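You operate a simulated robot arm through the tools that you are given. There is no shell and no other tool.

You run a simulated robot arm. Do the job below in one go: nothing can be reset, and whatever is moved stays where it is left.

## Task
Set each card bin's dial to its count and mark the empty bin.
Fine: mark it by swinging out its grey flap, which uncovers LOW. Leave the tees in their bins.

The check looks at the end state, three seconds after you hand in, the way a careful person would. Anything else that was tipped, shoved, dropped, spilled or broken makes it a failure.

## Robot
A 7-joint arm with a fingered hand, fixed in place. Base frame: the origin is on the floor under the middle of its stand, x ahead of it, y to its left, z up. Readings come in mm, rad, newtons and seconds.
With the tool pointing down near the work surface it reaches from about 100 to 940 mm from the base axis. Its first joint turns from -2.007 to 2.007 rad. Payload 5 kg.
The tool frame sits at the grasp point between the pads (the TCP): z along the fingers, y along the line on which they close. The tips reach 32 mm beyond it. The gripper opens to 160 mm; its body begins 89 mm behind the TCP. The gripper is a hand of 4 fingers: y runs from the thumb to the fingers, the wrist lies at [0, 0, -267] in the tool frame.
Orientation is that of the tool frame in the base frame, as [roll, pitch, yaw] about the fixed x, y, z axes, in that order (R = Rz(yaw) Ry(pitch) Rx(roll)). With the fingers straight down and closing along the base's y, the tool's x points along the base's -x, its y along +y and its z along -z.

## Interface
- The arm moves only by the tool jog_arm. Its argument "commands" is a list of rows, each a list of 6 numbers: the shift along the tool's x, y, z in units of 300 mm (1.0 is 300 mm), then the turn, a rotation vector about the tool's x, y, z in units of 180 degrees (1.0 is 180 degrees). In form: [[tx, ty, tz, wx, wy, wz], ...]. A call has 1 to 20 rows; each row is the pose to reach, as a shift and turn from the pose commanded when the call began, along the tool's axes at that moment. A call with a number of a shift or a turn outside -1 to 1 is refused whole. Rows are played at 5 a second. More than 50 mm and 0.15 rad between two rows, and nothing of the call is played. A pose out of reach is approached as far as the arm can. The call stops where the force on the tool passes 90 N (or 10 N more than at its start, if that is more) or the arm is blocked; 0.2 s more then pass. In this call time passes only in rows, and 0.2 s behind the last. The reply holds the time, the measured pose of the TCP, the force on the tool along the base axes, the opening and the grip force, in the units named above and with some noise, with the torque about the TCP (base axes, N m) and any sound that the robot's microphone picked up.
- Cameras (640 x 400 px; columns grow to the right, rows downward): "scene" is fixed at [217, 639, 1620.5]; the picture's right is [-0.05, -1.00, 0.00], its down [-0.82, 0.04, -0.56] and it looks along [0.56, -0.03, -0.83] (base axes); focal length 317 px, centre (320, 200). "wrist" rides on the gripper at [80, -4, -114] in the tool frame; the picture's right is [0.05, 1.00, 0.00], its down [-0.82, 0.04, -0.58] and it looks along [-0.58, 0.03, 0.82] (tool axes); focal length 265 px, centre (320, 200). There is no depth. A picture from a camera that has moved, and an enlarged one, comes with that camera's place and axes in the base frame and with its lens. The place of the scene camera against the robot may be out by one fixed shift of up to 25 mm in any direction.
- grab_frame(camera): a new picture of that camera. It takes no simulated time.
- slide_trunk(by): slides the trunk up (or, below 0, down) by that many mm; the arm rides with it, the base frame stays. It gives what a move gives, with no picture.
- finger_targets(finger1, finger2, finger3, thumb_bend): sets how far each is bent, from 0 (flat) to 100 (curled in); at 30 the hand is open as for a grip, at 70 the pads meet at the TCP. One left out holds its place. A second passes; each finger stops where it meets its share of the squeeze, and holds until it gets a number again. It is the only way to open and close the hand. It gives what a move gives, with no picture; readings hold the bend of each and the force on the fingers (four entries, about 0 where the hand has none), thumb and palm.
- zoom(camera, box): a new picture of the part [left, top, right, bottom] of that camera's present view, enlarged. It takes no simulated time.
- hand_in(): hands the job in; it is judged then, once.

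Places have to be worked out from the pictures, the camera data and where the tool is seen. Open the gripper and draw the arm clear of the work before you hand the job in, unless the task says otherwise.

The tools are called after "Request:" as name(argument=value, ...) on one line, values as JSON. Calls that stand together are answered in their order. jog_arm: Moves the arm, as the interface text tells. Its arguments: {"type":"object","properties":{"commands":{"type":"array"}},"required":["commands"]} The other tools are called the same way: slide_trunk (by) moves the trunk up or down; finger_targets (finger1, finger2, finger3, thumb_bend) moves the fingers one by one; grab_frame (camera) takes a picture; zoom (camera, box) takes an enlarged picture of a part of a camera's view; hand_in () hands the job in.

At the start:

```text
time_s: 0.0
position: [715.2, 178.4, 1192.4]
tcp_rot: [-3.139, 0.001, -3.141]
wrist_force: [-0.3, 0.4, -0.7]
moment: [0.05, 0.0, -0.01]
width: 159.5
grip_force: 0.0
shape: jaw
bend: [30.0, 30.0, 30.0, 30.0]
finger forces: [0.1, 0.0, 0.0, 0.1, 0.0, 0.0]
trunk travel left (down, up): [-650.0, 340.0]
```

scene: 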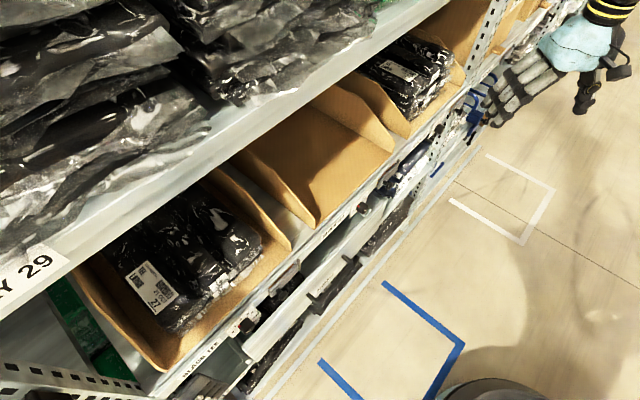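
wrist: 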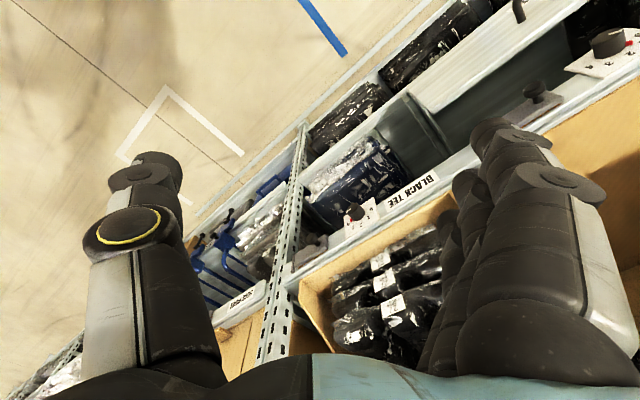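

I start by looking closer at the shelf with both cameras before moving anything.

Request:
zoom(camera="scene", box=[60, 180, 320, 400])

Request:
zoom(camera="scene", box=[230, 20, 520, 260])

Request:
zoom(camera="wrist", box=[180, 120, 480, 360])

Request:
zoom(camera="wrist", box=[440, 0, 640, 140])

```text
1.82 times, centred on (190, 290) of scene
camera zoom: at [217.0, 639.0, 1620.5], right [-0.05, -1.0, 0.0], down [-0.82, 0.04, -0.56], along [0.56, -0.03, -0.83], focal length 577 px, centre (556, 36)
```

zoom: 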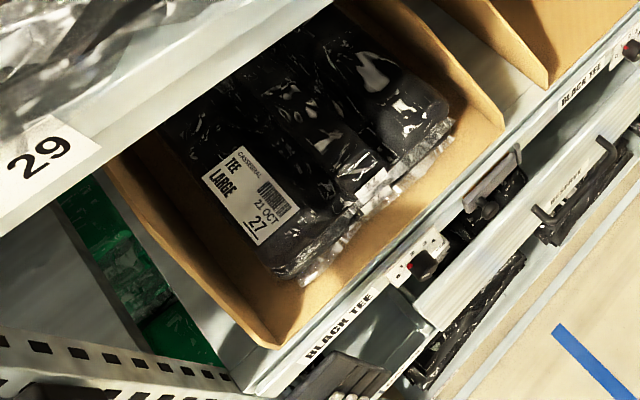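

```text
1.67 times, centred on (375, 140) of scene
camera zoom: at [217.0, 639.0, 1620.5], right [-0.05, -1.0, 0.0], down [-0.82, 0.04, -0.56], along [0.56, -0.03, -0.83], focal length 529 px, centre (228, 300)
```

zoom: 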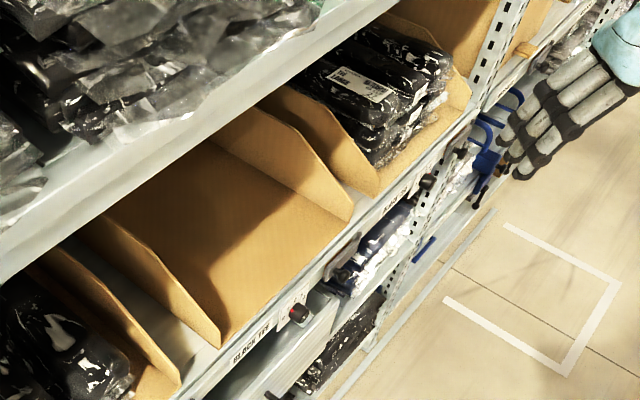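

```text
1.67 times, centred on (330, 240) of wrist
camera zoom: at [633.7, 174.1, 1306.8], right [-0.05, 1.0, 0.0], down [0.82, 0.04, 0.58], along [0.58, 0.03, -0.82], focal length 442 px, centre (303, 133)
```

zoom: 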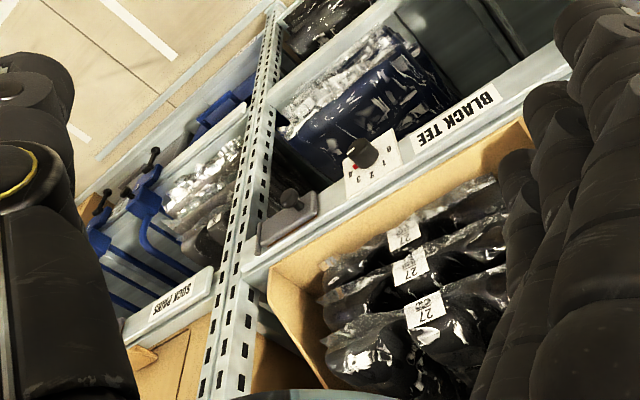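

```text
2.86 times, centred on (540, 70) of wrist
camera zoom: at [633.7, 174.1, 1306.8], right [-0.05, 1.0, 0.0], down [0.82, 0.04, 0.58], along [0.58, 0.03, -0.82], focal length 758 px, centre (-309, 571)
```

zoom: 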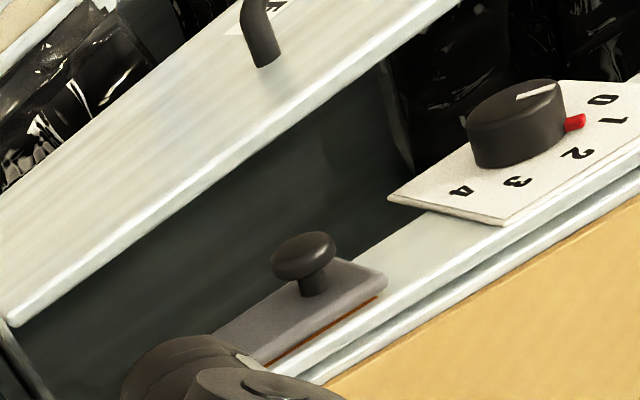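

The two views together put the dials about at (905,247), (647,509) and (387,771), z≈950, along a shelf edge running diagonally at 45°. I turn the hand 45° in place so the wrist camera faces the shelf squarely, well clear of it.

Request:
jog_arm(commands=[[0, 0, 0, 0, 0, -0.04], [0, 0, 0, 0, 0, -0.08], [0, 0, 0, 0, 0, -0.12], [0, 0, 0, 0, 0, -0.16], [0, 0, 0, 0, 0, -0.2], [0, 0, 0, 0, 0, -0.25]])

Request:
grab_frame(camera="wrist")

Request:
grab_frame(camera="scene")

```text
refused: row 6 steps farther than a row can; nothing moved
```

```text
taken
camera wrist: at [633.7, 174.1, 1306.8], right [-0.05, 1.0, 0.0], down [0.82, 0.04, 0.58], along [0.58, 0.03, -0.82], focal length 265 px, centre (320, 200)
```

wrist: 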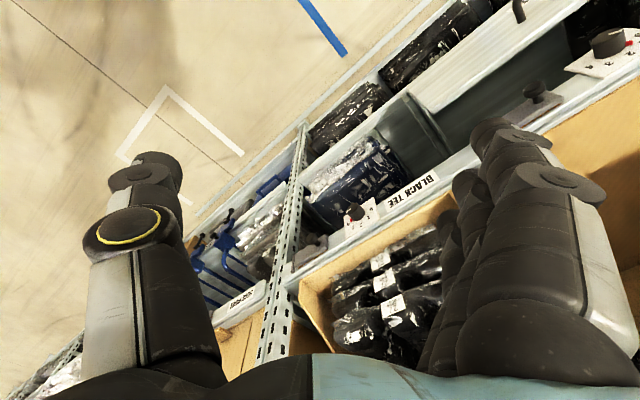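

```text
taken
```

scene: 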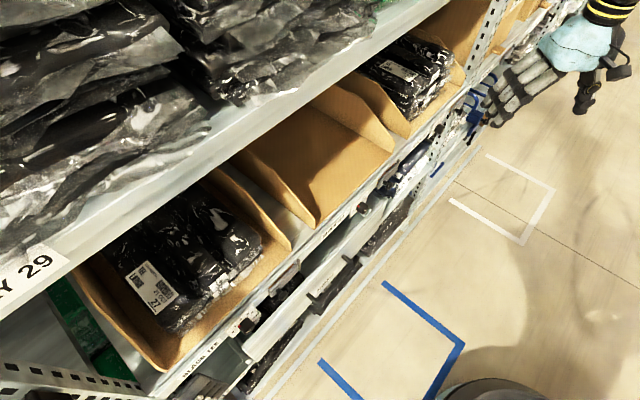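

The last step was slightly too large; I resend the same in-place turn with even steps.

Request:
jog_arm(commands=[[0, 0, 0, 0, 0, -0.0357], [0, 0, 0, 0, 0, -0.0714], [0, 0, 0, 0, 0, -0.1071], [0, 0, 0, 0, 0, -0.1428], [0, 0, 0, 0, 0, -0.1785], [0, 0, 0, 0, 0, -0.2142], [0, 0, 0, 0, 0, -0.25]])

Request:
grab_frame(camera="wrist")

Request:
grab_frame(camera="scene")

```text
time_s: 1.6
position: [715.6, 177.1, 1194.3]
tcp_rot: [-3.141, 0.001, -2.354]
wrist_force: [-0.6, -0.5, -0.1]
moment: [0.02, -0.03, -0.02]
width: 159.9
grip_force: 0.1
shape: jaw
bend: [30.0, 30.0, 30.0, 30.0]
finger forces: [0.0, 0.0, 0.1, 0.0, 0.0, 0.0]
trunk travel left (down, up): [-650.0, 340.0]
```

```text
taken
camera wrist: at [661.1, 117.6, 1306.8], right [-0.74, 0.67, 0.0], down [0.55, 0.61, 0.58], along [0.39, 0.43, -0.82], focal length 265 px, centre (320, 200)
```

wrist: 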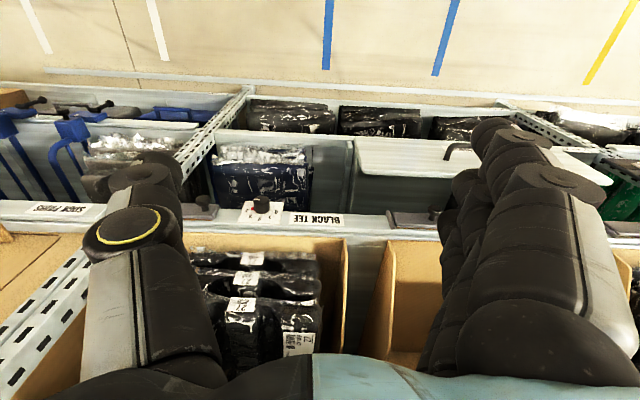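

```text
taken
```

scene: 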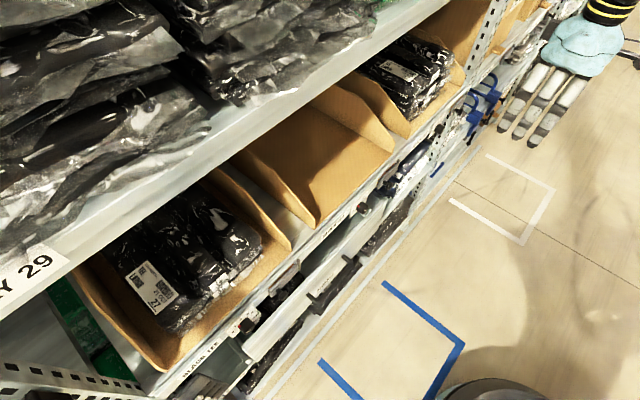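

The camera now faces the shelf squarely (the picture is upside down). I zoom on the right bin's tees, dial and flap.

Request:
zoom(camera="wrist", box=[170, 180, 370, 370])

Request:
zoom(camera="wrist", box=[180, 170, 360, 250])

Request:
zoom(camera="wrist", box=[0, 60, 260, 240])

```text
2.11 times, centred on (270, 275) of wrist
camera zoom: at [661.1, 117.6, 1306.8], right [-0.74, 0.67, 0.0], down [0.55, 0.61, 0.58], along [0.39, 0.43, -0.82], focal length 559 px, centre (425, 42)
```

zoom: 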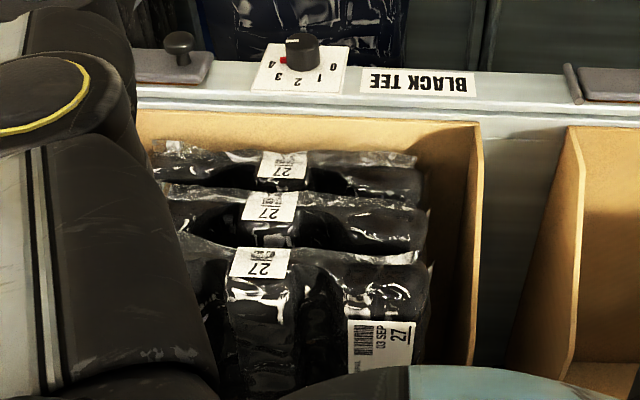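

```text
3.56 times, centred on (270, 210) of wrist
camera zoom: at [661.1, 117.6, 1306.8], right [-0.74, 0.67, 0.0], down [0.55, 0.61, 0.58], along [0.39, 0.43, -0.82], focal length 944 px, centre (498, 164)
```

zoom: 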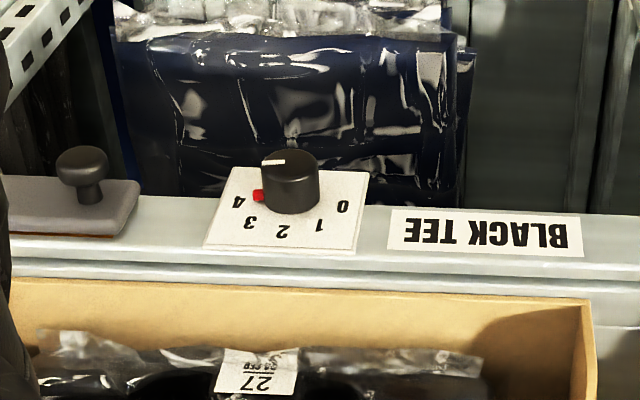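

```text
2.22 times, centred on (130, 150) of wrist
camera zoom: at [661.1, 117.6, 1306.8], right [-0.74, 0.67, 0.0], down [0.55, 0.61, 0.58], along [0.39, 0.43, -0.82], focal length 590 px, centre (742, 311)
```

zoom: 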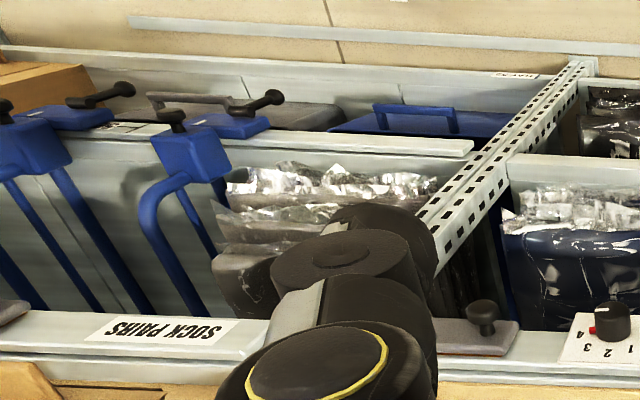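

Right bin shows three packs with its red pointer near 4; the dial faces the robot and its neighbouring flap has a small knob. I slide left along the shelf (tool y, same height and distance) to view the middle bin.

Request:
jog_arm(commands=[[0, 0.14, 0, 0, 0, 0], [0, 0.28, 0, 0, 0, 0], [0, 0.42, 0, 0, 0, 0], [0, 0.56, 0, 0, 0, 0], [0, 0.7, 0, 0, 0, 0], [0, 0.84, 0, 0, 0, 0], [0, 0.97, 0, 0, 0, 0]])

Request:
grab_frame(camera="wrist")

Request:
grab_frame(camera="scene")

```text
time_s: 3.2
position: [507.4, 385.1, 1193.0]
tcp_rot: [3.141, -0.001, -2.356]
wrist_force: [-0.6, 0.2, -0.2]
moment: [-0.02, -0.01, -0.02]
width: 160.1
grip_force: 0.0
shape: jaw
bend: [30.0, 30.0, 30.0, 30.0]
finger forces: [0.1, 0.1, 0.0, 0.0, 0.1, 0.0]
trunk travel left (down, up): [-650.0, 340.0]
```

```text
taken
camera wrist: at [453.5, 325.4, 1306.5], right [-0.74, 0.67, 0.0], down [0.55, 0.61, 0.58], along [0.39, 0.43, -0.82], focal length 265 px, centre (320, 200)
```

wrist: 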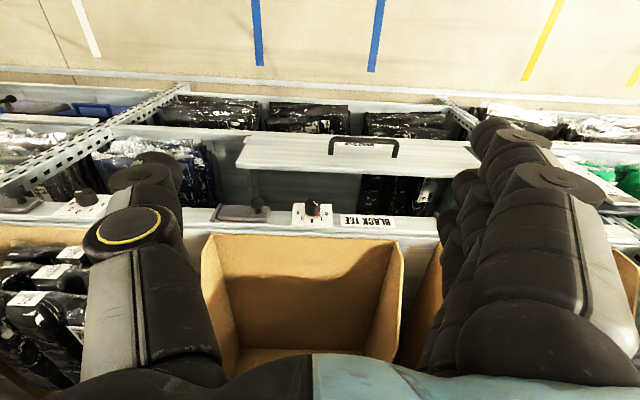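

```text
taken
```

scene: 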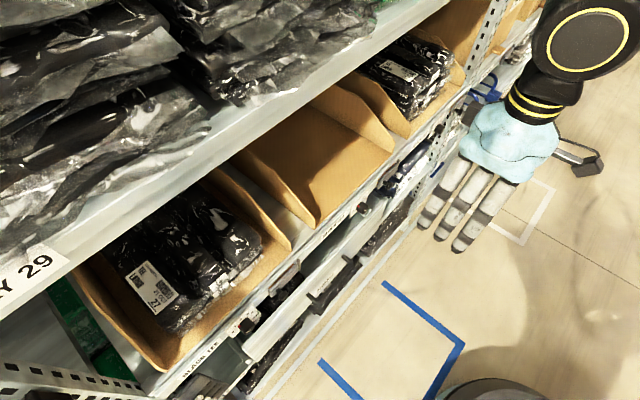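

The middle bin is empty and in view; I zoom on its dial, label and flap.

Request:
zoom(camera="wrist", box=[200, 180, 420, 250])

Request:
zoom(camera="wrist", box=[205, 185, 335, 245])

Request:
zoom(camera="wrist", box=[0, 110, 260, 280])

Request:
zoom(camera="wrist", box=[200, 220, 450, 390])

```text
2.91 times, centred on (310, 215) of wrist
camera zoom: at [453.5, 325.4, 1306.5], right [-0.74, 0.67, 0.0], down [0.55, 0.61, 0.58], along [0.39, 0.43, -0.82], focal length 772 px, centre (349, 156)
```

zoom: 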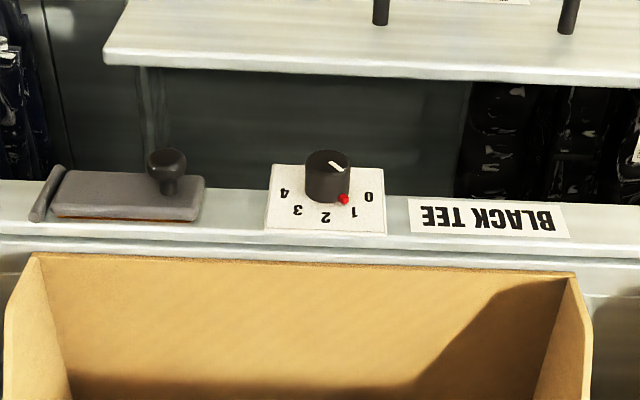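

```text
4.92 times, centred on (270, 215) of wrist
camera zoom: at [453.5, 325.4, 1306.5], right [-0.74, 0.67, 0.0], down [0.55, 0.61, 0.58], along [0.39, 0.43, -0.82], focal length 1307 px, centre (566, 126)
```

zoom: 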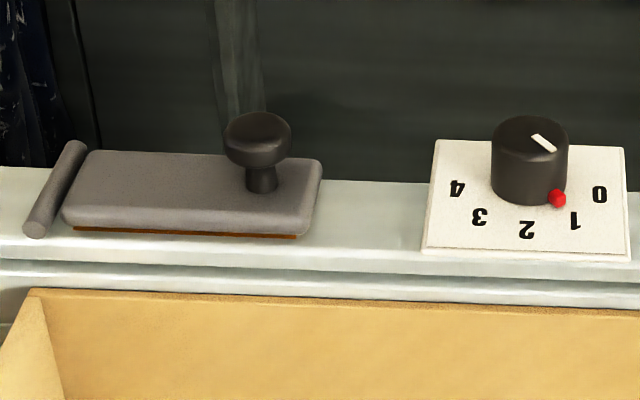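

```text
2.35 times, centred on (130, 195) of wrist
camera zoom: at [453.5, 325.4, 1306.5], right [-0.74, 0.67, 0.0], down [0.55, 0.61, 0.58], along [0.39, 0.43, -0.82], focal length 624 px, centre (767, 212)
```

zoom: 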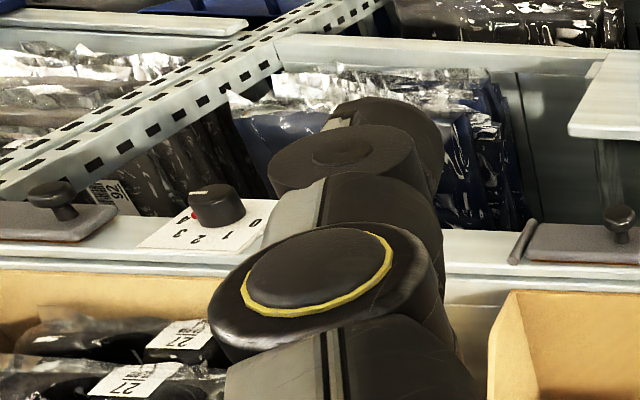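

```text
2.35 times, centred on (325, 305) of wrist
camera zoom: at [453.5, 325.4, 1306.5], right [-0.74, 0.67, 0.0], down [0.55, 0.61, 0.58], along [0.39, 0.43, -0.82], focal length 624 px, centre (308, -47)
```

zoom: 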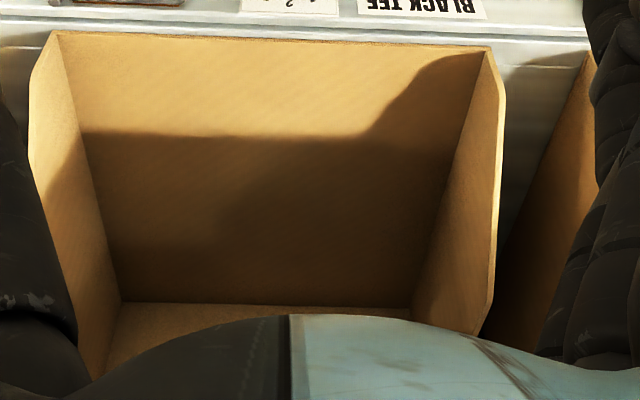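

Middle bin is empty, its dial's red pointer sits at 1, and its flap hinges on a pin at its right (true) end with a knob at the left. I slide on to the left bin the same way.

Request:
jog_arm(commands=[[0, 0.14, 0, 0, 0, 0], [0, 0.28, 0, 0, 0, 0], [0, 0.42, 0, 0, 0, 0], [0, 0.56, 0, 0, 0, 0], [0, 0.7, 0, 0, 0, 0], [0, 0.84, 0, 0, 0, 0], [0, 0.97, 0, 0, 0, 0]])

Request:
grab_frame(camera="wrist")

Request:
grab_frame(camera="scene")

```text
time_s: 4.8
position: [300.5, 591.4, 1191.8]
tcp_rot: [-3.14, -0.002, -2.356]
wrist_force: [-0.6, 1.1, -0.1]
moment: [0.02, -0.01, 0.0]
width: 160.2
grip_force: 0.0
shape: jaw
bend: [30.0, 30.0, 30.0, 30.0]
finger forces: [0.0, 0.0, 0.0, 0.0, 0.0, 0.1]
trunk travel left (down, up): [-650.0, 340.0]
```

```text
taken
camera wrist: at [246.3, 531.4, 1305.7], right [-0.74, 0.67, 0.0], down [0.55, 0.61, 0.58], along [0.39, 0.43, -0.82], focal length 265 px, centre (320, 200)
```

wrist: 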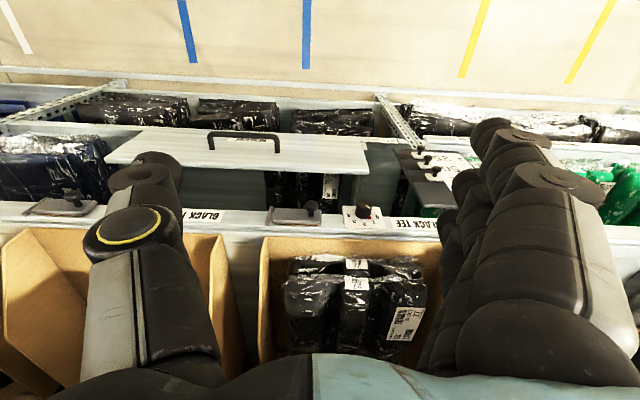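

```text
taken
```

scene: 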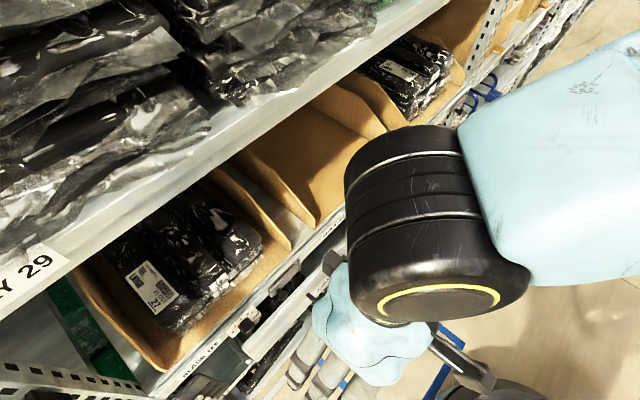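

Left bin is in view; I zoom on its contents, its dial and flap.

Request:
zoom(camera="wrist", box=[250, 190, 450, 370])

Request:
zoom(camera="wrist", box=[255, 180, 445, 250])

Request:
zoom(camera="wrist", box=[270, 245, 450, 360])

Request:
zoom(camera="wrist", box=[360, 90, 640, 260])

```text
2.22 times, centred on (350, 280) of wrist
camera zoom: at [246.3, 531.4, 1305.7], right [-0.74, 0.67, 0.0], down [0.55, 0.61, 0.58], along [0.39, 0.43, -0.82], focal length 590 px, centre (253, 22)
```

zoom: 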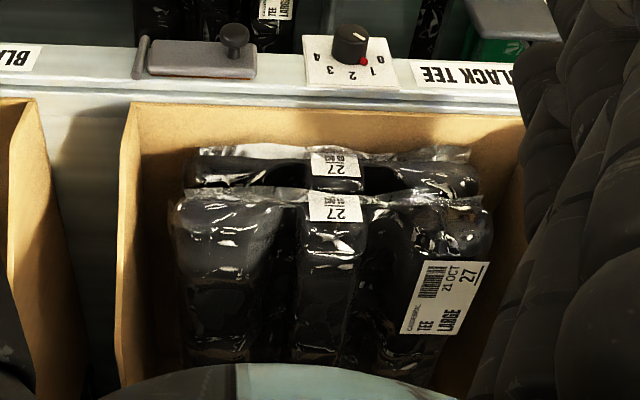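

```text
3.37 times, centred on (350, 215) of wrist
camera zoom: at [246.3, 531.4, 1305.7], right [-0.74, 0.67, 0.0], down [0.55, 0.61, 0.58], along [0.39, 0.43, -0.82], focal length 894 px, centre (219, 150)
```

zoom: 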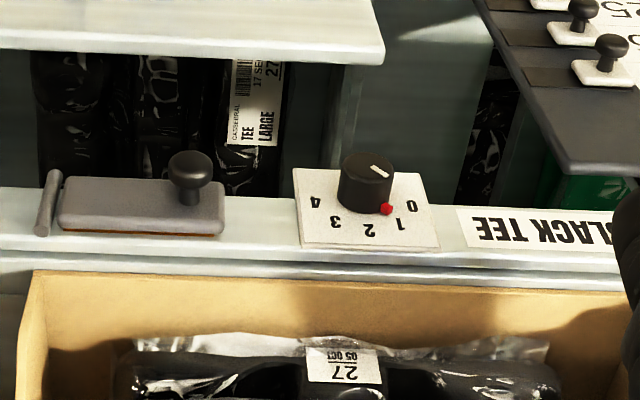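

```text
3.48 times, centred on (360, 302) of wrist
camera zoom: at [246.3, 531.4, 1305.7], right [-0.74, 0.67, 0.0], down [0.55, 0.61, 0.58], along [0.39, 0.43, -0.82], focal length 923 px, centre (181, -156)
```

zoom: 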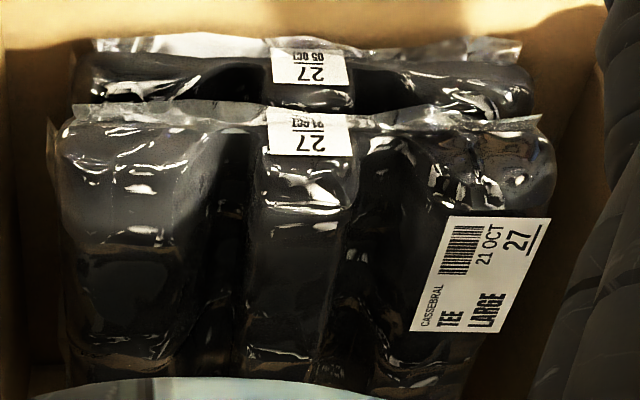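

```text
2.29 times, centred on (500, 175) of wrist
camera zoom: at [246.3, 531.4, 1305.7], right [-0.74, 0.67, 0.0], down [0.55, 0.61, 0.58], along [0.39, 0.43, -0.82], focal length 607 px, centre (-91, 257)
```

zoom: 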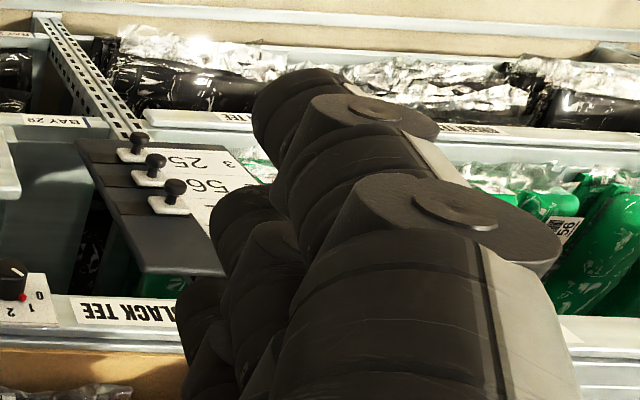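

Left bin seems to hold two flat packs (pointer at 1), right three, middle none. To verify counts and dial geometry I tilt the hand so the camera looks horizontally at the shelf, lowering 140 mm while staying ~180 mm in front of it.

Request:
jog_arm(commands=[[0, 0, 0.06, 0, -0.0383, 0], [0, 0, 0.12, 0, -0.0766, 0], [0, 0, 0.18, 0, -0.115, 0], [0, 0, 0.24, 0, -0.153, 0], [0, 0, 0.3, 0, -0.191, 0], [0, 0, 0.36, 0, -0.23, 0], [0, 0, 0.42, 0, -0.268, 0], [0, 0, 0.467, 0, -0.306, 0]])

Request:
grab_frame(camera="wrist")

Request:
grab_frame(camera="scene")

```text
time_s: 6.6
position: [303.3, 591.2, 1053.9]
tcp_rot: [3.138, 0.962, -2.357]
wrist_force: [0.4, 0.6, 0.1]
moment: [-0.05, 0.01, 0.0]
width: 159.9
grip_force: 0.1
shape: jaw
bend: [30.0, 30.0, 30.0, 30.0]
finger forces: [0.1, 0.0, 0.1, 0.0, 0.0, 0.0]
out of reach, approached as far as the arm can: row 5
trunk travel left (down, up): [-650.0, 340.0]
```

```text
taken
camera wrist: at [206.1, 489.4, 1052.5], right [-0.73, 0.68, -0.04], down [-0.03, 0.02, 1.0], along [0.69, 0.73, 0.01], focal length 265 px, centre (320, 200)
```

wrist: 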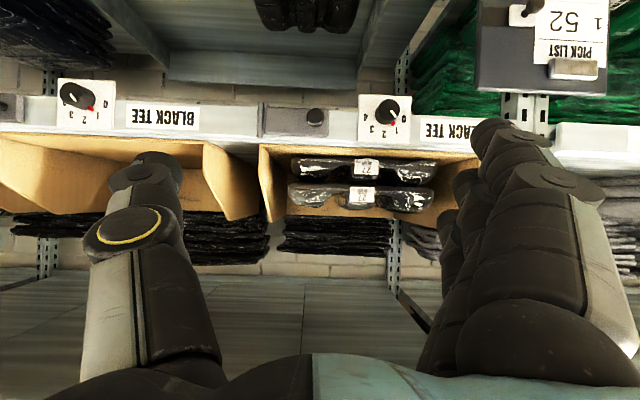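

```text
taken
```

scene: 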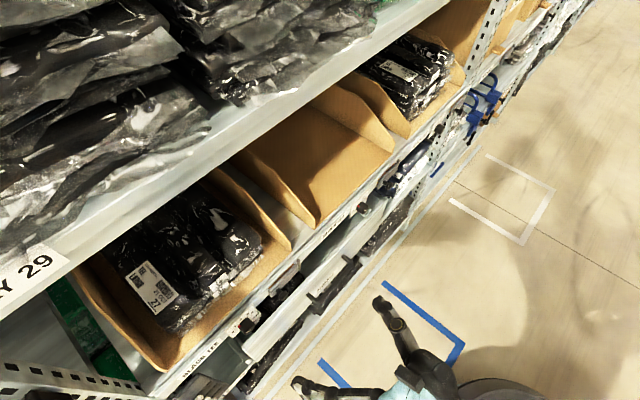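

A clear frontal view: the left bin holds a stack of two packs, and a PICK LIST board hangs on the left. I zoom in on both.

Request:
zoom(camera="wrist", box=[250, 85, 450, 225])

Request:
zoom(camera="wrist", box=[420, 0, 640, 150])

Request:
zoom(camera="wrist", box=[0, 60, 240, 220])

Request:
zoom(camera="wrist", box=[340, 85, 430, 155])

```text
2.86 times, centred on (350, 155) of wrist
camera zoom: at [206.1, 489.4, 1052.5], right [-0.73, 0.68, -0.04], down [-0.03, 0.02, 1.0], along [0.69, 0.73, 0.01], focal length 758 px, centre (234, 329)
```

zoom: 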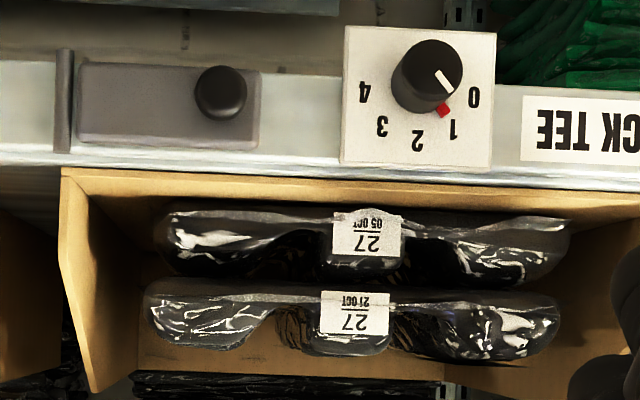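

```text
2.67 times, centred on (530, 75) of wrist
camera zoom: at [206.1, 489.4, 1052.5], right [-0.73, 0.68, -0.04], down [-0.03, 0.02, 1.0], along [0.69, 0.73, 0.01], focal length 708 px, centre (-240, 533)
```

zoom: 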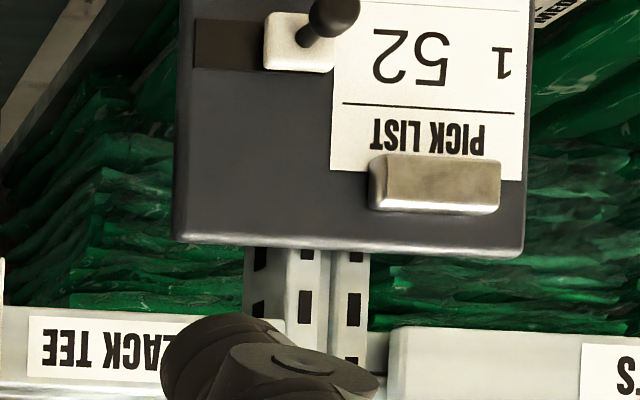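

```text
2.50 times, centred on (120, 140) of wrist
camera zoom: at [206.1, 489.4, 1052.5], right [-0.73, 0.68, -0.04], down [-0.03, 0.02, 1.0], along [0.69, 0.73, 0.01], focal length 664 px, centre (820, 350)
```

zoom: 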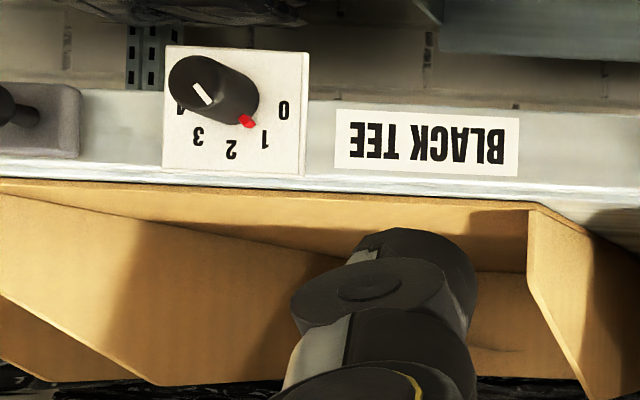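

```text
5.71 times, centred on (385, 120) of wrist
camera zoom: at [206.1, 489.4, 1052.5], right [-0.73, 0.68, -0.04], down [-0.03, 0.02, 1.0], along [0.69, 0.73, 0.01], focal length 1517 px, centre (-51, 657)
```

zoom: 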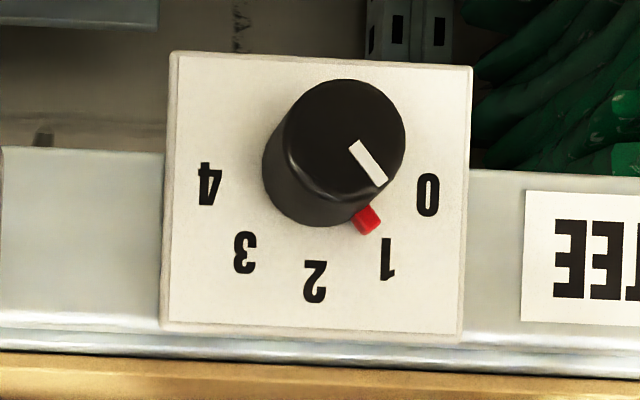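

The dials sit on vertical faces with numbers 40° apart (0 at far left, 4 at far right seen from the front); dial 2 and 3 read 1, left bin holds 2. Before going near, I test the finger motion in free air to learn the pinch shape.

Request:
finger_targets(finger1=55, finger2=55, finger3=55, thumb_bend=55)

Request:
grab_frame(camera="wrist")

Request:
zoom(camera="scene", box=[260, 260, 500, 400])

```text
time_s: 7.6
position: [300.7, 590.0, 1054.2]
tcp_rot: [-3.141, 0.96, -2.357]
wrist_force: [-0.9, -0.3, 0.6]
moment: [0.01, -0.01, 0.0]
width: 72.9
grip_force: 0.0
shape: fingers
bend: [55.0, 55.0, 55.0, 55.0]
finger forces: [0.0, 0.0, 0.0, 0.1, 0.1, 0.1]
trunk travel left (down, up): [-650.0, 340.0]
```

```text
taken
camera wrist: at [205.7, 488.8, 1053.3], right [-0.73, 0.69, -0.04], down [-0.03, 0.03, 1.0], along [0.69, 0.73, 0.01], focal length 265 px, centre (320, 200)
```

wrist: 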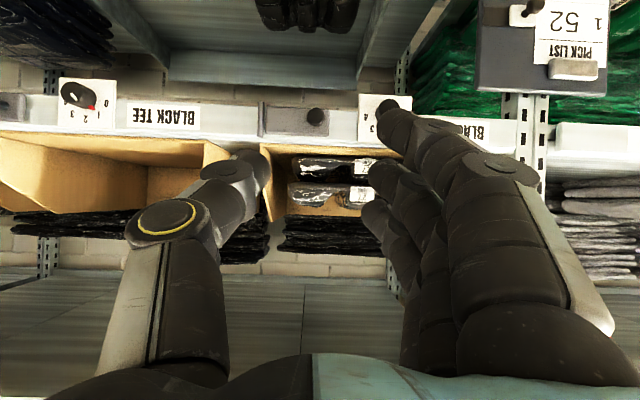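

```text
2.67 times, centred on (380, 330) of scene
camera zoom: at [217.0, 639.0, 1620.5], right [-0.05, -1.0, 0.0], down [-0.82, 0.04, -0.56], along [0.56, -0.03, -0.83], focal length 846 px, centre (160, -147)
```

zoom: 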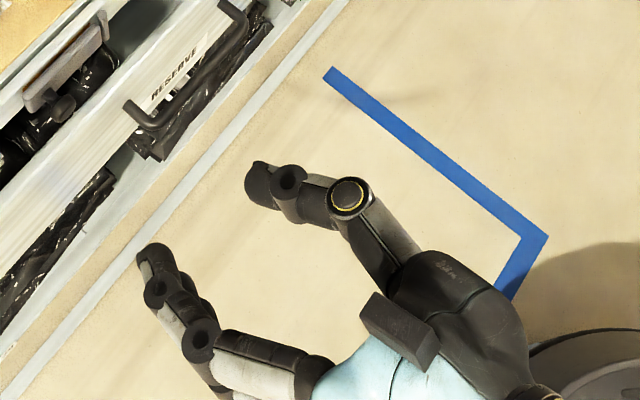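

At bend 55 the hand opens ~73 mm. Triangulating the plate from several wrist views gives dial faces at n≈839 mm (along the shelf normal), z≈945, knob axes z≈939, at s≈+291, −90, −472 along the shelf. I level the hand (fingers pointing straight at the shelf) in front of the left dial, staying ~95 mm off the plate.

Request:
jog_arm(commands=[[0.027, 0.048, 0.073, 0, -0.0323, 0], [0.054, 0.096, 0.146, 0, -0.0647, 0], [0.081, 0.143, 0.219, 0, -0.097, 0], [0.108, 0.191, 0.292, 0, -0.1293, 0], [0.135, 0.239, 0.365, 0, -0.1617, 0], [0.162, 0.287, 0.438, 0, -0.194, 0]])

Request:
grab_frame(camera="wrist")

Request:
grab_frame(camera="scene")

```text
time_s: 9.0
position: [299.2, 706.8, 937.9]
tcp_rot: [-0.088, 1.57, 0.696]
wrist_force: [1.0, 0.0, -0.2]
moment: [0.01, 0.02, -0.02]
width: 72.7
grip_force: 0.0
shape: fingers
bend: [55.0, 55.0, 55.0, 55.0]
finger forces: [0.1, 0.1, 0.0, 0.1, 0.0, 0.1]
trunk travel left (down, up): [-650.0, 340.0]
```

```text
taken
camera wrist: at [219.9, 623.2, 857.3], right [-0.71, 0.71, -0.05], down [-0.44, -0.38, 0.81], along [0.56, 0.6, 0.58], focal length 265 px, centre (320, 200)
```

wrist: 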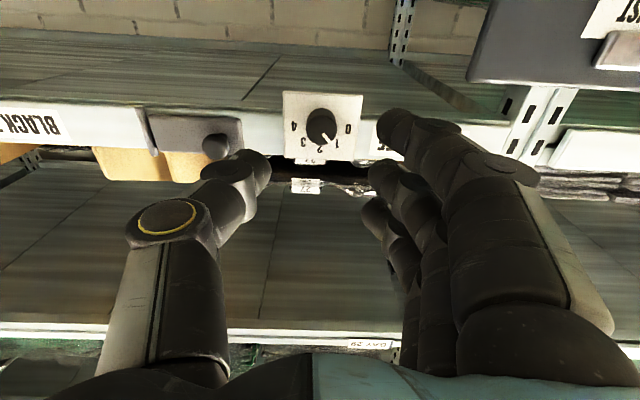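

```text
taken
```

scene: 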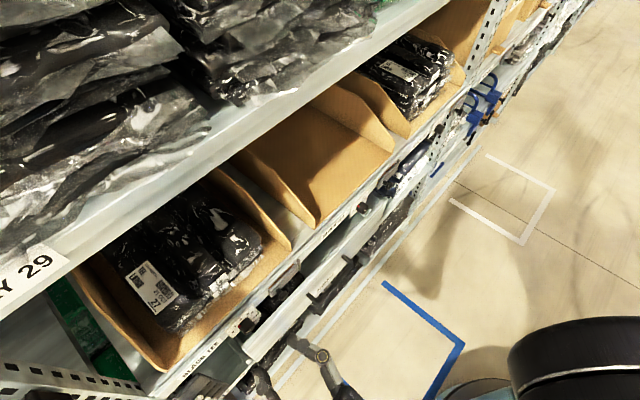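

The hand is level at n≈711, s≈288, z≈938 with the left dial nearly straight ahead. I zoom in to check alignment with the knob.

Request:
zoom(camera="wrist", box=[250, 80, 410, 180])

```text
4.00 times, centred on (330, 130) of wrist
camera zoom: at [219.9, 623.2, 857.3], right [-0.71, 0.71, -0.05], down [-0.44, -0.38, 0.81], along [0.56, 0.6, 0.58], focal length 1062 px, centre (280, 480)
```

zoom: 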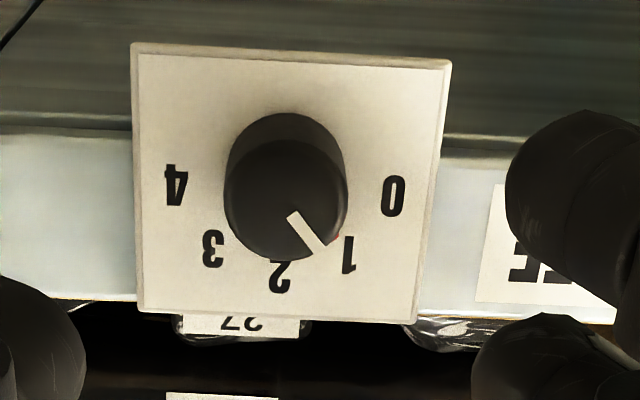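

Knob top centre works out at s≈290.5, z≈938, 2 mm left of the tool axis, and the plate at n≈838. I move in to n≈797 so the fingertips straddle the knob without touching the plate.

Request:
jog_arm(commands=[[0, 0.0077, 0.06, 0, 0, 0], [0, 0.0077, 0.12, 0, 0, 0], [0, 0.0077, 0.18, 0, 0, 0], [0, 0.0077, 0.22, 0, 0, 0], [0, 0.0077, 0.25, 0, 0, 0], [0, 0.0077, 0.27, 0, 0, 0], [0, 0.0077, 0.287, 0, 0, 0]])

Request:
grab_frame(camera="wrist")

Request:
zoom(camera="scene", box=[140, 260, 360, 400])

```text
time_s: 10.6
position: [356.7, 770.3, 937.4]
tcp_rot: [-0.246, 1.571, 0.541]
wrist_force: [-0.3, -0.3, 0.8]
moment: [0.0, 0.0, 0.0]
width: 72.5
grip_force: 0.0
shape: fingers
bend: [55.0, 55.0, 55.0, 55.0]
finger forces: [0.1, 0.0, 0.1, 0.0, 0.1, 0.0]
trunk travel left (down, up): [-650.0, 340.0]
```

```text
taken
camera wrist: at [279.3, 686.4, 857.0], right [-0.71, 0.71, -0.05], down [-0.44, -0.38, 0.82], along [0.56, 0.6, 0.58], focal length 265 px, centre (320, 200)
```

wrist: 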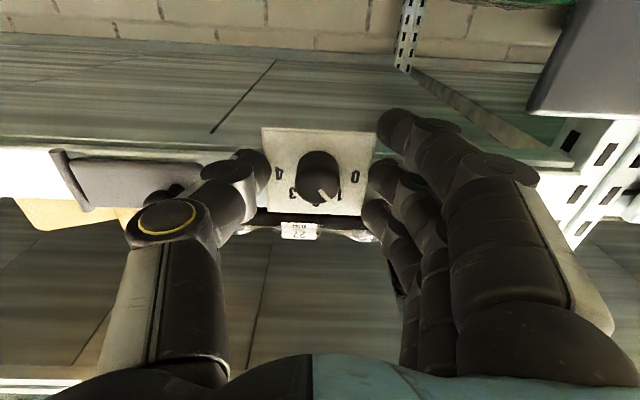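

```text
2.86 times, centred on (250, 330) of scene
camera zoom: at [217.0, 639.0, 1620.5], right [-0.05, -1.0, 0.0], down [-0.82, 0.04, -0.56], along [0.56, -0.03, -0.83], focal length 906 px, centre (520, -171)
```

zoom: 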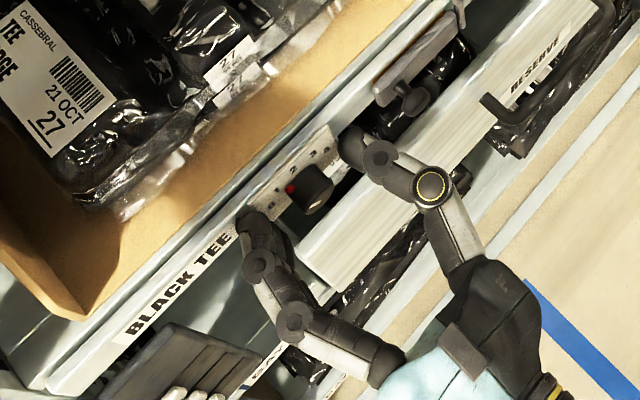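

The scene view shows thumb and fingers straddling the knob with clearance on both sides. I check the centring in an enlarged wrist view.

Request:
zoom(camera="wrist", box=[230, 110, 420, 240])

```text
3.08 times, centred on (325, 175) of wrist
camera zoom: at [279.3, 686.4, 857.0], right [-0.71, 0.71, -0.05], down [-0.44, -0.38, 0.82], along [0.56, 0.6, 0.58], focal length 817 px, centre (305, 277)
```

zoom: 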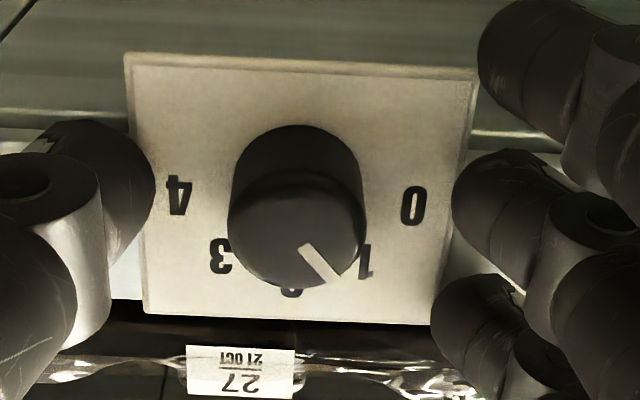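

The knob is centred to within ~1.5 mm. I nudge 1.5 mm to the right and then close the middle finger and thumb on the knob.

Request:
jog_arm(commands=[[0, -0.005, 0, 0, 0, 0]])

Request:
finger_targets(finger2=70, thumb_bend=70)

Request:
zoom(camera="wrist", box=[230, 110, 420, 240])

Request:
zoom(camera="scene", box=[180, 280, 320, 370])

```text
time_s: 11.0
position: [358.8, 769.6, 938.5]
tcp_rot: [0.273, 1.57, 1.059]
wrist_force: [-0.6, 0.1, 0.5]
moment: [-0.02, 0.02, 0.02]
width: 72.7
grip_force: 0.1
shape: fingers
bend: [55.0, 55.0, 55.0, 55.0]
finger forces: [0.0, 0.1, 0.0, 0.0, 0.1, 0.1]
trunk travel left (down, up): [-650.0, 340.0]
```

```text
time_s: 12.0
position: [359.7, 769.4, 937.3]
tcp_rot: [2.585, 1.57, -2.911]
wrist_force: [2.5, 1.2, -0.7]
moment: [0.04, 0.04, 0.24]
width: 55.0
grip_force: 7.8
shape: fingers
bend: [55.0, 58.0, 55.0, 67.0]
finger forces: [0.0, 7.2, 0.0, 0.0, 8.5, 0.1]
trunk travel left (down, up): [-650.0, 340.0]
```

```text
3.08 times, centred on (325, 175) of wrist
camera zoom: at [280.7, 685.4, 857.2], right [-0.71, 0.71, -0.05], down [-0.44, -0.38, 0.82], along [0.56, 0.6, 0.58], focal length 817 px, centre (305, 277)
```

zoom: 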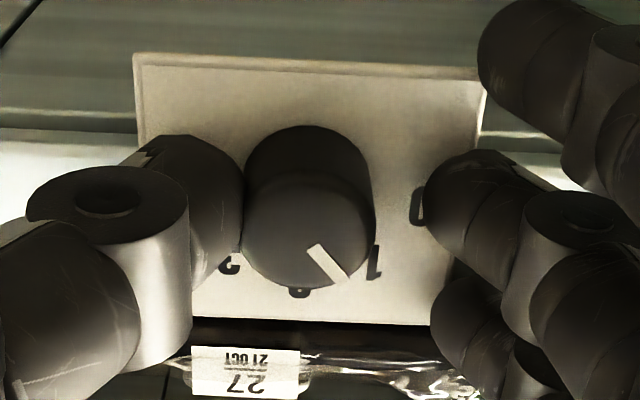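

```text
4.44 times, centred on (250, 325) of scene
camera zoom: at [217.0, 639.0, 1620.5], right [-0.05, -1.0, 0.0], down [-0.82, 0.04, -0.56], along [0.56, -0.03, -0.83], focal length 1410 px, centre (631, -356)
```

zoom: 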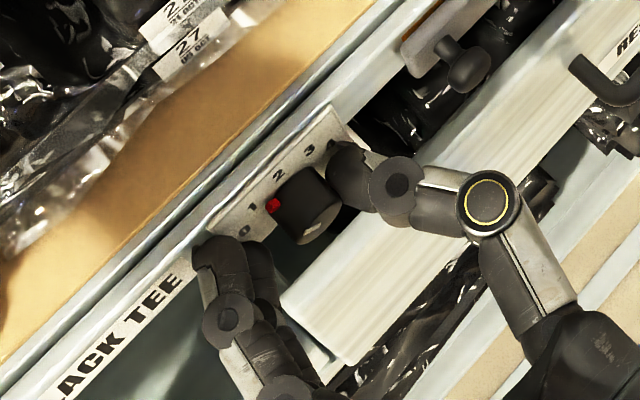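

The thumb touches the knob (8.5 N) but the middle finger stopped at bend 58 with a visible gap to the knob. I look closer at what it is touching.

Request:
zoom(camera="wrist", box=[290, 125, 410, 225])

Request:
zoom(camera="scene", box=[215, 300, 285, 350])

```text
4.00 times, centred on (350, 175) of wrist
camera zoom: at [280.7, 685.4, 857.2], right [-0.71, 0.71, -0.05], down [-0.44, -0.38, 0.82], along [0.56, 0.6, 0.58], focal length 1062 px, centre (200, 300)
```

zoom: 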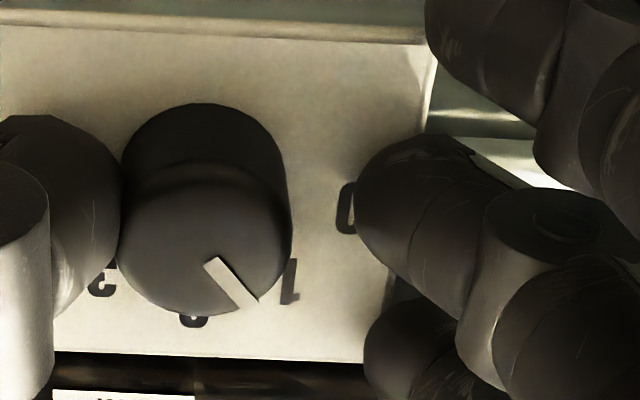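

```text
8.00 times, centred on (250, 325) of scene
camera zoom: at [217.0, 639.0, 1620.5], right [-0.05, -1.0, 0.0], down [-0.82, 0.04, -0.56], along [0.56, -0.03, -0.83], focal length 2538 px, centre (880, -800)
```

zoom: 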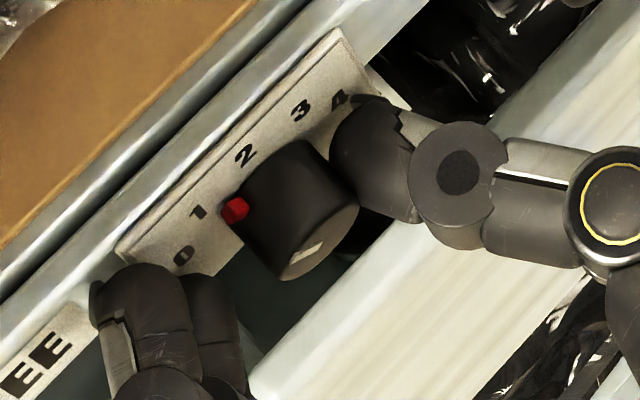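

The readings claim ~7 N on the middle finger although a ~10 mm gap is visible. I re-command only that finger a bit further to see whether it moves on or is really blocked.

Request:
finger_targets(finger2=76)

Request:
zoom(camera="wrist", box=[230, 110, 420, 240])

```text
time_s: 13.0
position: [360.2, 769.9, 937.2]
tcp_rot: [-0.748, 1.57, 0.037]
wrist_force: [5.3, 0.0, 0.4]
moment: [0.03, -0.02, 0.11]
width: 54.9
grip_force: 7.0
shape: fingers
bend: [55.0, 58.0, 55.0, 67.0]
finger forces: [0.0, 5.6, 0.0, 0.1, 8.9, 0.0]
trunk travel left (down, up): [-650.0, 340.0]
```

```text
3.08 times, centred on (325, 175) of wrist
camera zoom: at [280.9, 685.3, 857.1], right [-0.71, 0.71, -0.05], down [-0.44, -0.38, 0.82], along [0.56, 0.6, 0.58], focal length 817 px, centre (305, 277)
```

zoom: 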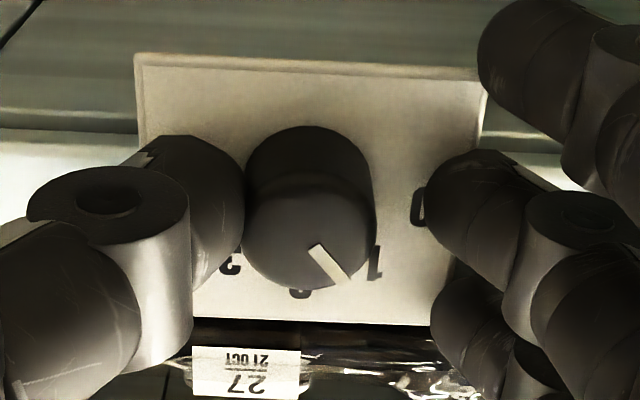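

The middle finger is really blocked at 58 while the thumb presses the knob. I release the thumb and test the middle finger alone to find out what it meets.

Request:
finger_targets(finger2=55, thumb_bend=55)

Request:
finger_targets(finger2=62)

Request:
zoom(camera="wrist", box=[230, 110, 420, 240])

Request:
zoom(camera="scene", box=[190, 290, 310, 370])

```text
time_s: 14.0
position: [359.3, 769.7, 937.6]
tcp_rot: [2.274, 1.57, 3.06]
wrist_force: [-0.5, 0.5, 0.2]
moment: [0.0, 0.03, -0.01]
width: 71.7
grip_force: 0.0
shape: fingers
bend: [55.0, 55.0, 55.0, 55.0]
finger forces: [0.0, 0.1, 0.1, 0.0, 0.0, 0.0]
trunk travel left (down, up): [-650.0, 340.0]
```

```text
time_s: 15.0
position: [358.0, 769.8, 937.8]
tcp_rot: [1.348, 1.571, 2.132]
wrist_force: [-2.6, 3.3, 0.8]
moment: [0.01, 0.0, 0.15]
width: 72.0
grip_force: 1.3
shape: fingers
bend: [55.0, 58.0, 55.0, 55.0]
finger forces: [0.1, 3.9, 0.1, 0.0, 0.1, 0.0]
trunk travel left (down, up): [-650.0, 340.0]
```

```text
3.08 times, centred on (325, 175) of wrist
camera zoom: at [280.0, 685.6, 857.2], right [-0.71, 0.71, -0.05], down [-0.44, -0.38, 0.82], along [0.56, 0.6, 0.58], focal length 817 px, centre (305, 277)
```

zoom: 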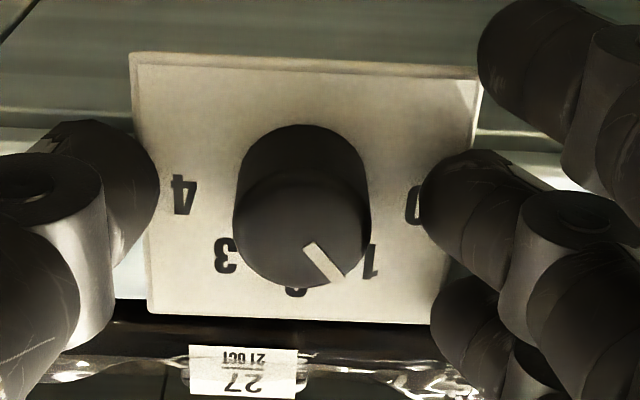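

```text
5.00 times, centred on (250, 330) of scene
camera zoom: at [217.0, 639.0, 1620.5], right [-0.05, -1.0, 0.0], down [-0.82, 0.04, -0.56], along [0.56, -0.03, -0.83], focal length 1586 px, centre (670, -450)
```

zoom: 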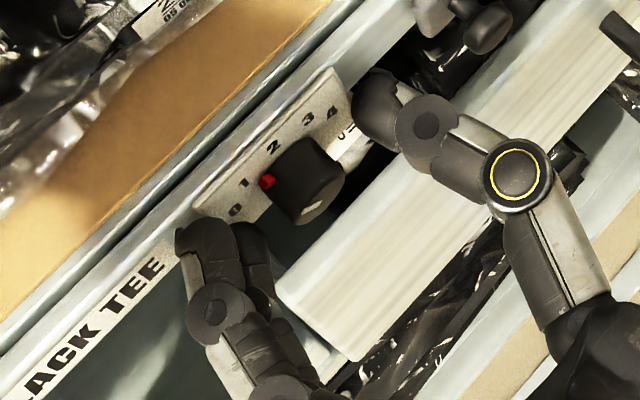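

Alone, the middle finger is stopped at the same place by something pushing purely sideways, so the dial's solid shape apparently reaches further on that side. I grip again with both and try a small clockwise twist of 8° to see whether the dial follows.

Request:
finger_targets(finger2=70, thumb_bend=70)

Request:
jog_arm(commands=[[0, 0, 0, 0, 0, 0.015], [0, 0, 0, 0, 0, 0.03], [0, 0, 0, 0, 0, 0.045]])

Request:
zoom(camera="wrist", box=[230, 110, 420, 240])

Request:
zoom(camera="scene", box=[215, 300, 285, 350])

```text
time_s: 16.0
position: [359.7, 769.1, 937.4]
tcp_rot: [-2.758, 1.57, -1.974]
wrist_force: [3.3, 0.4, -0.8]
moment: [0.03, 0.03, 0.19]
width: 54.6
grip_force: 7.3
shape: fingers
bend: [55.0, 58.0, 55.0, 67.0]
finger forces: [0.0, 6.4, 0.0, 0.0, 8.5, 0.0]
trunk travel left (down, up): [-650.0, 340.0]
```

```text
time_s: 16.8
position: [358.7, 768.4, 936.4]
tcp_rot: [1.582, 1.429, 2.368]
wrist_force: [1.4, 2.4, -5.0]
moment: [-0.26, -0.08, 0.28]
width: 54.7
grip_force: 9.6
shape: fingers
bend: [55.0, 57.0, 55.0, 67.0]
finger forces: [0.0, 8.1, 2.1, 0.0, 8.7, 0.0]
trunk travel left (down, up): [-650.0, 340.0]
```

```text
3.08 times, centred on (325, 175) of wrist
camera zoom: at [272.7, 693.3, 857.1], right [-0.7, 0.7, 0.09], down [-0.35, -0.46, 0.81], along [0.61, 0.54, 0.57], focal length 817 px, centre (305, 277)
```

zoom: 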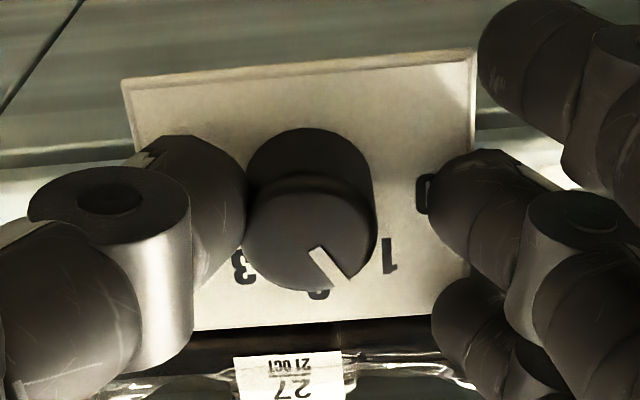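

```text
8.00 times, centred on (250, 325) of scene
camera zoom: at [217.0, 639.0, 1620.5], right [-0.05, -1.0, 0.0], down [-0.82, 0.04, -0.56], along [0.56, -0.03, -0.83], focal length 2538 px, centre (880, -800)
```

zoom: 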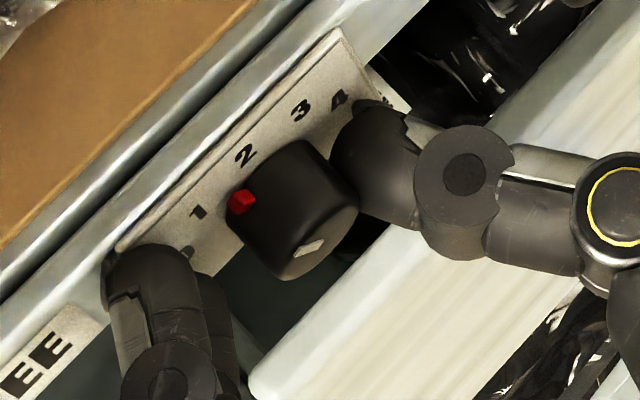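

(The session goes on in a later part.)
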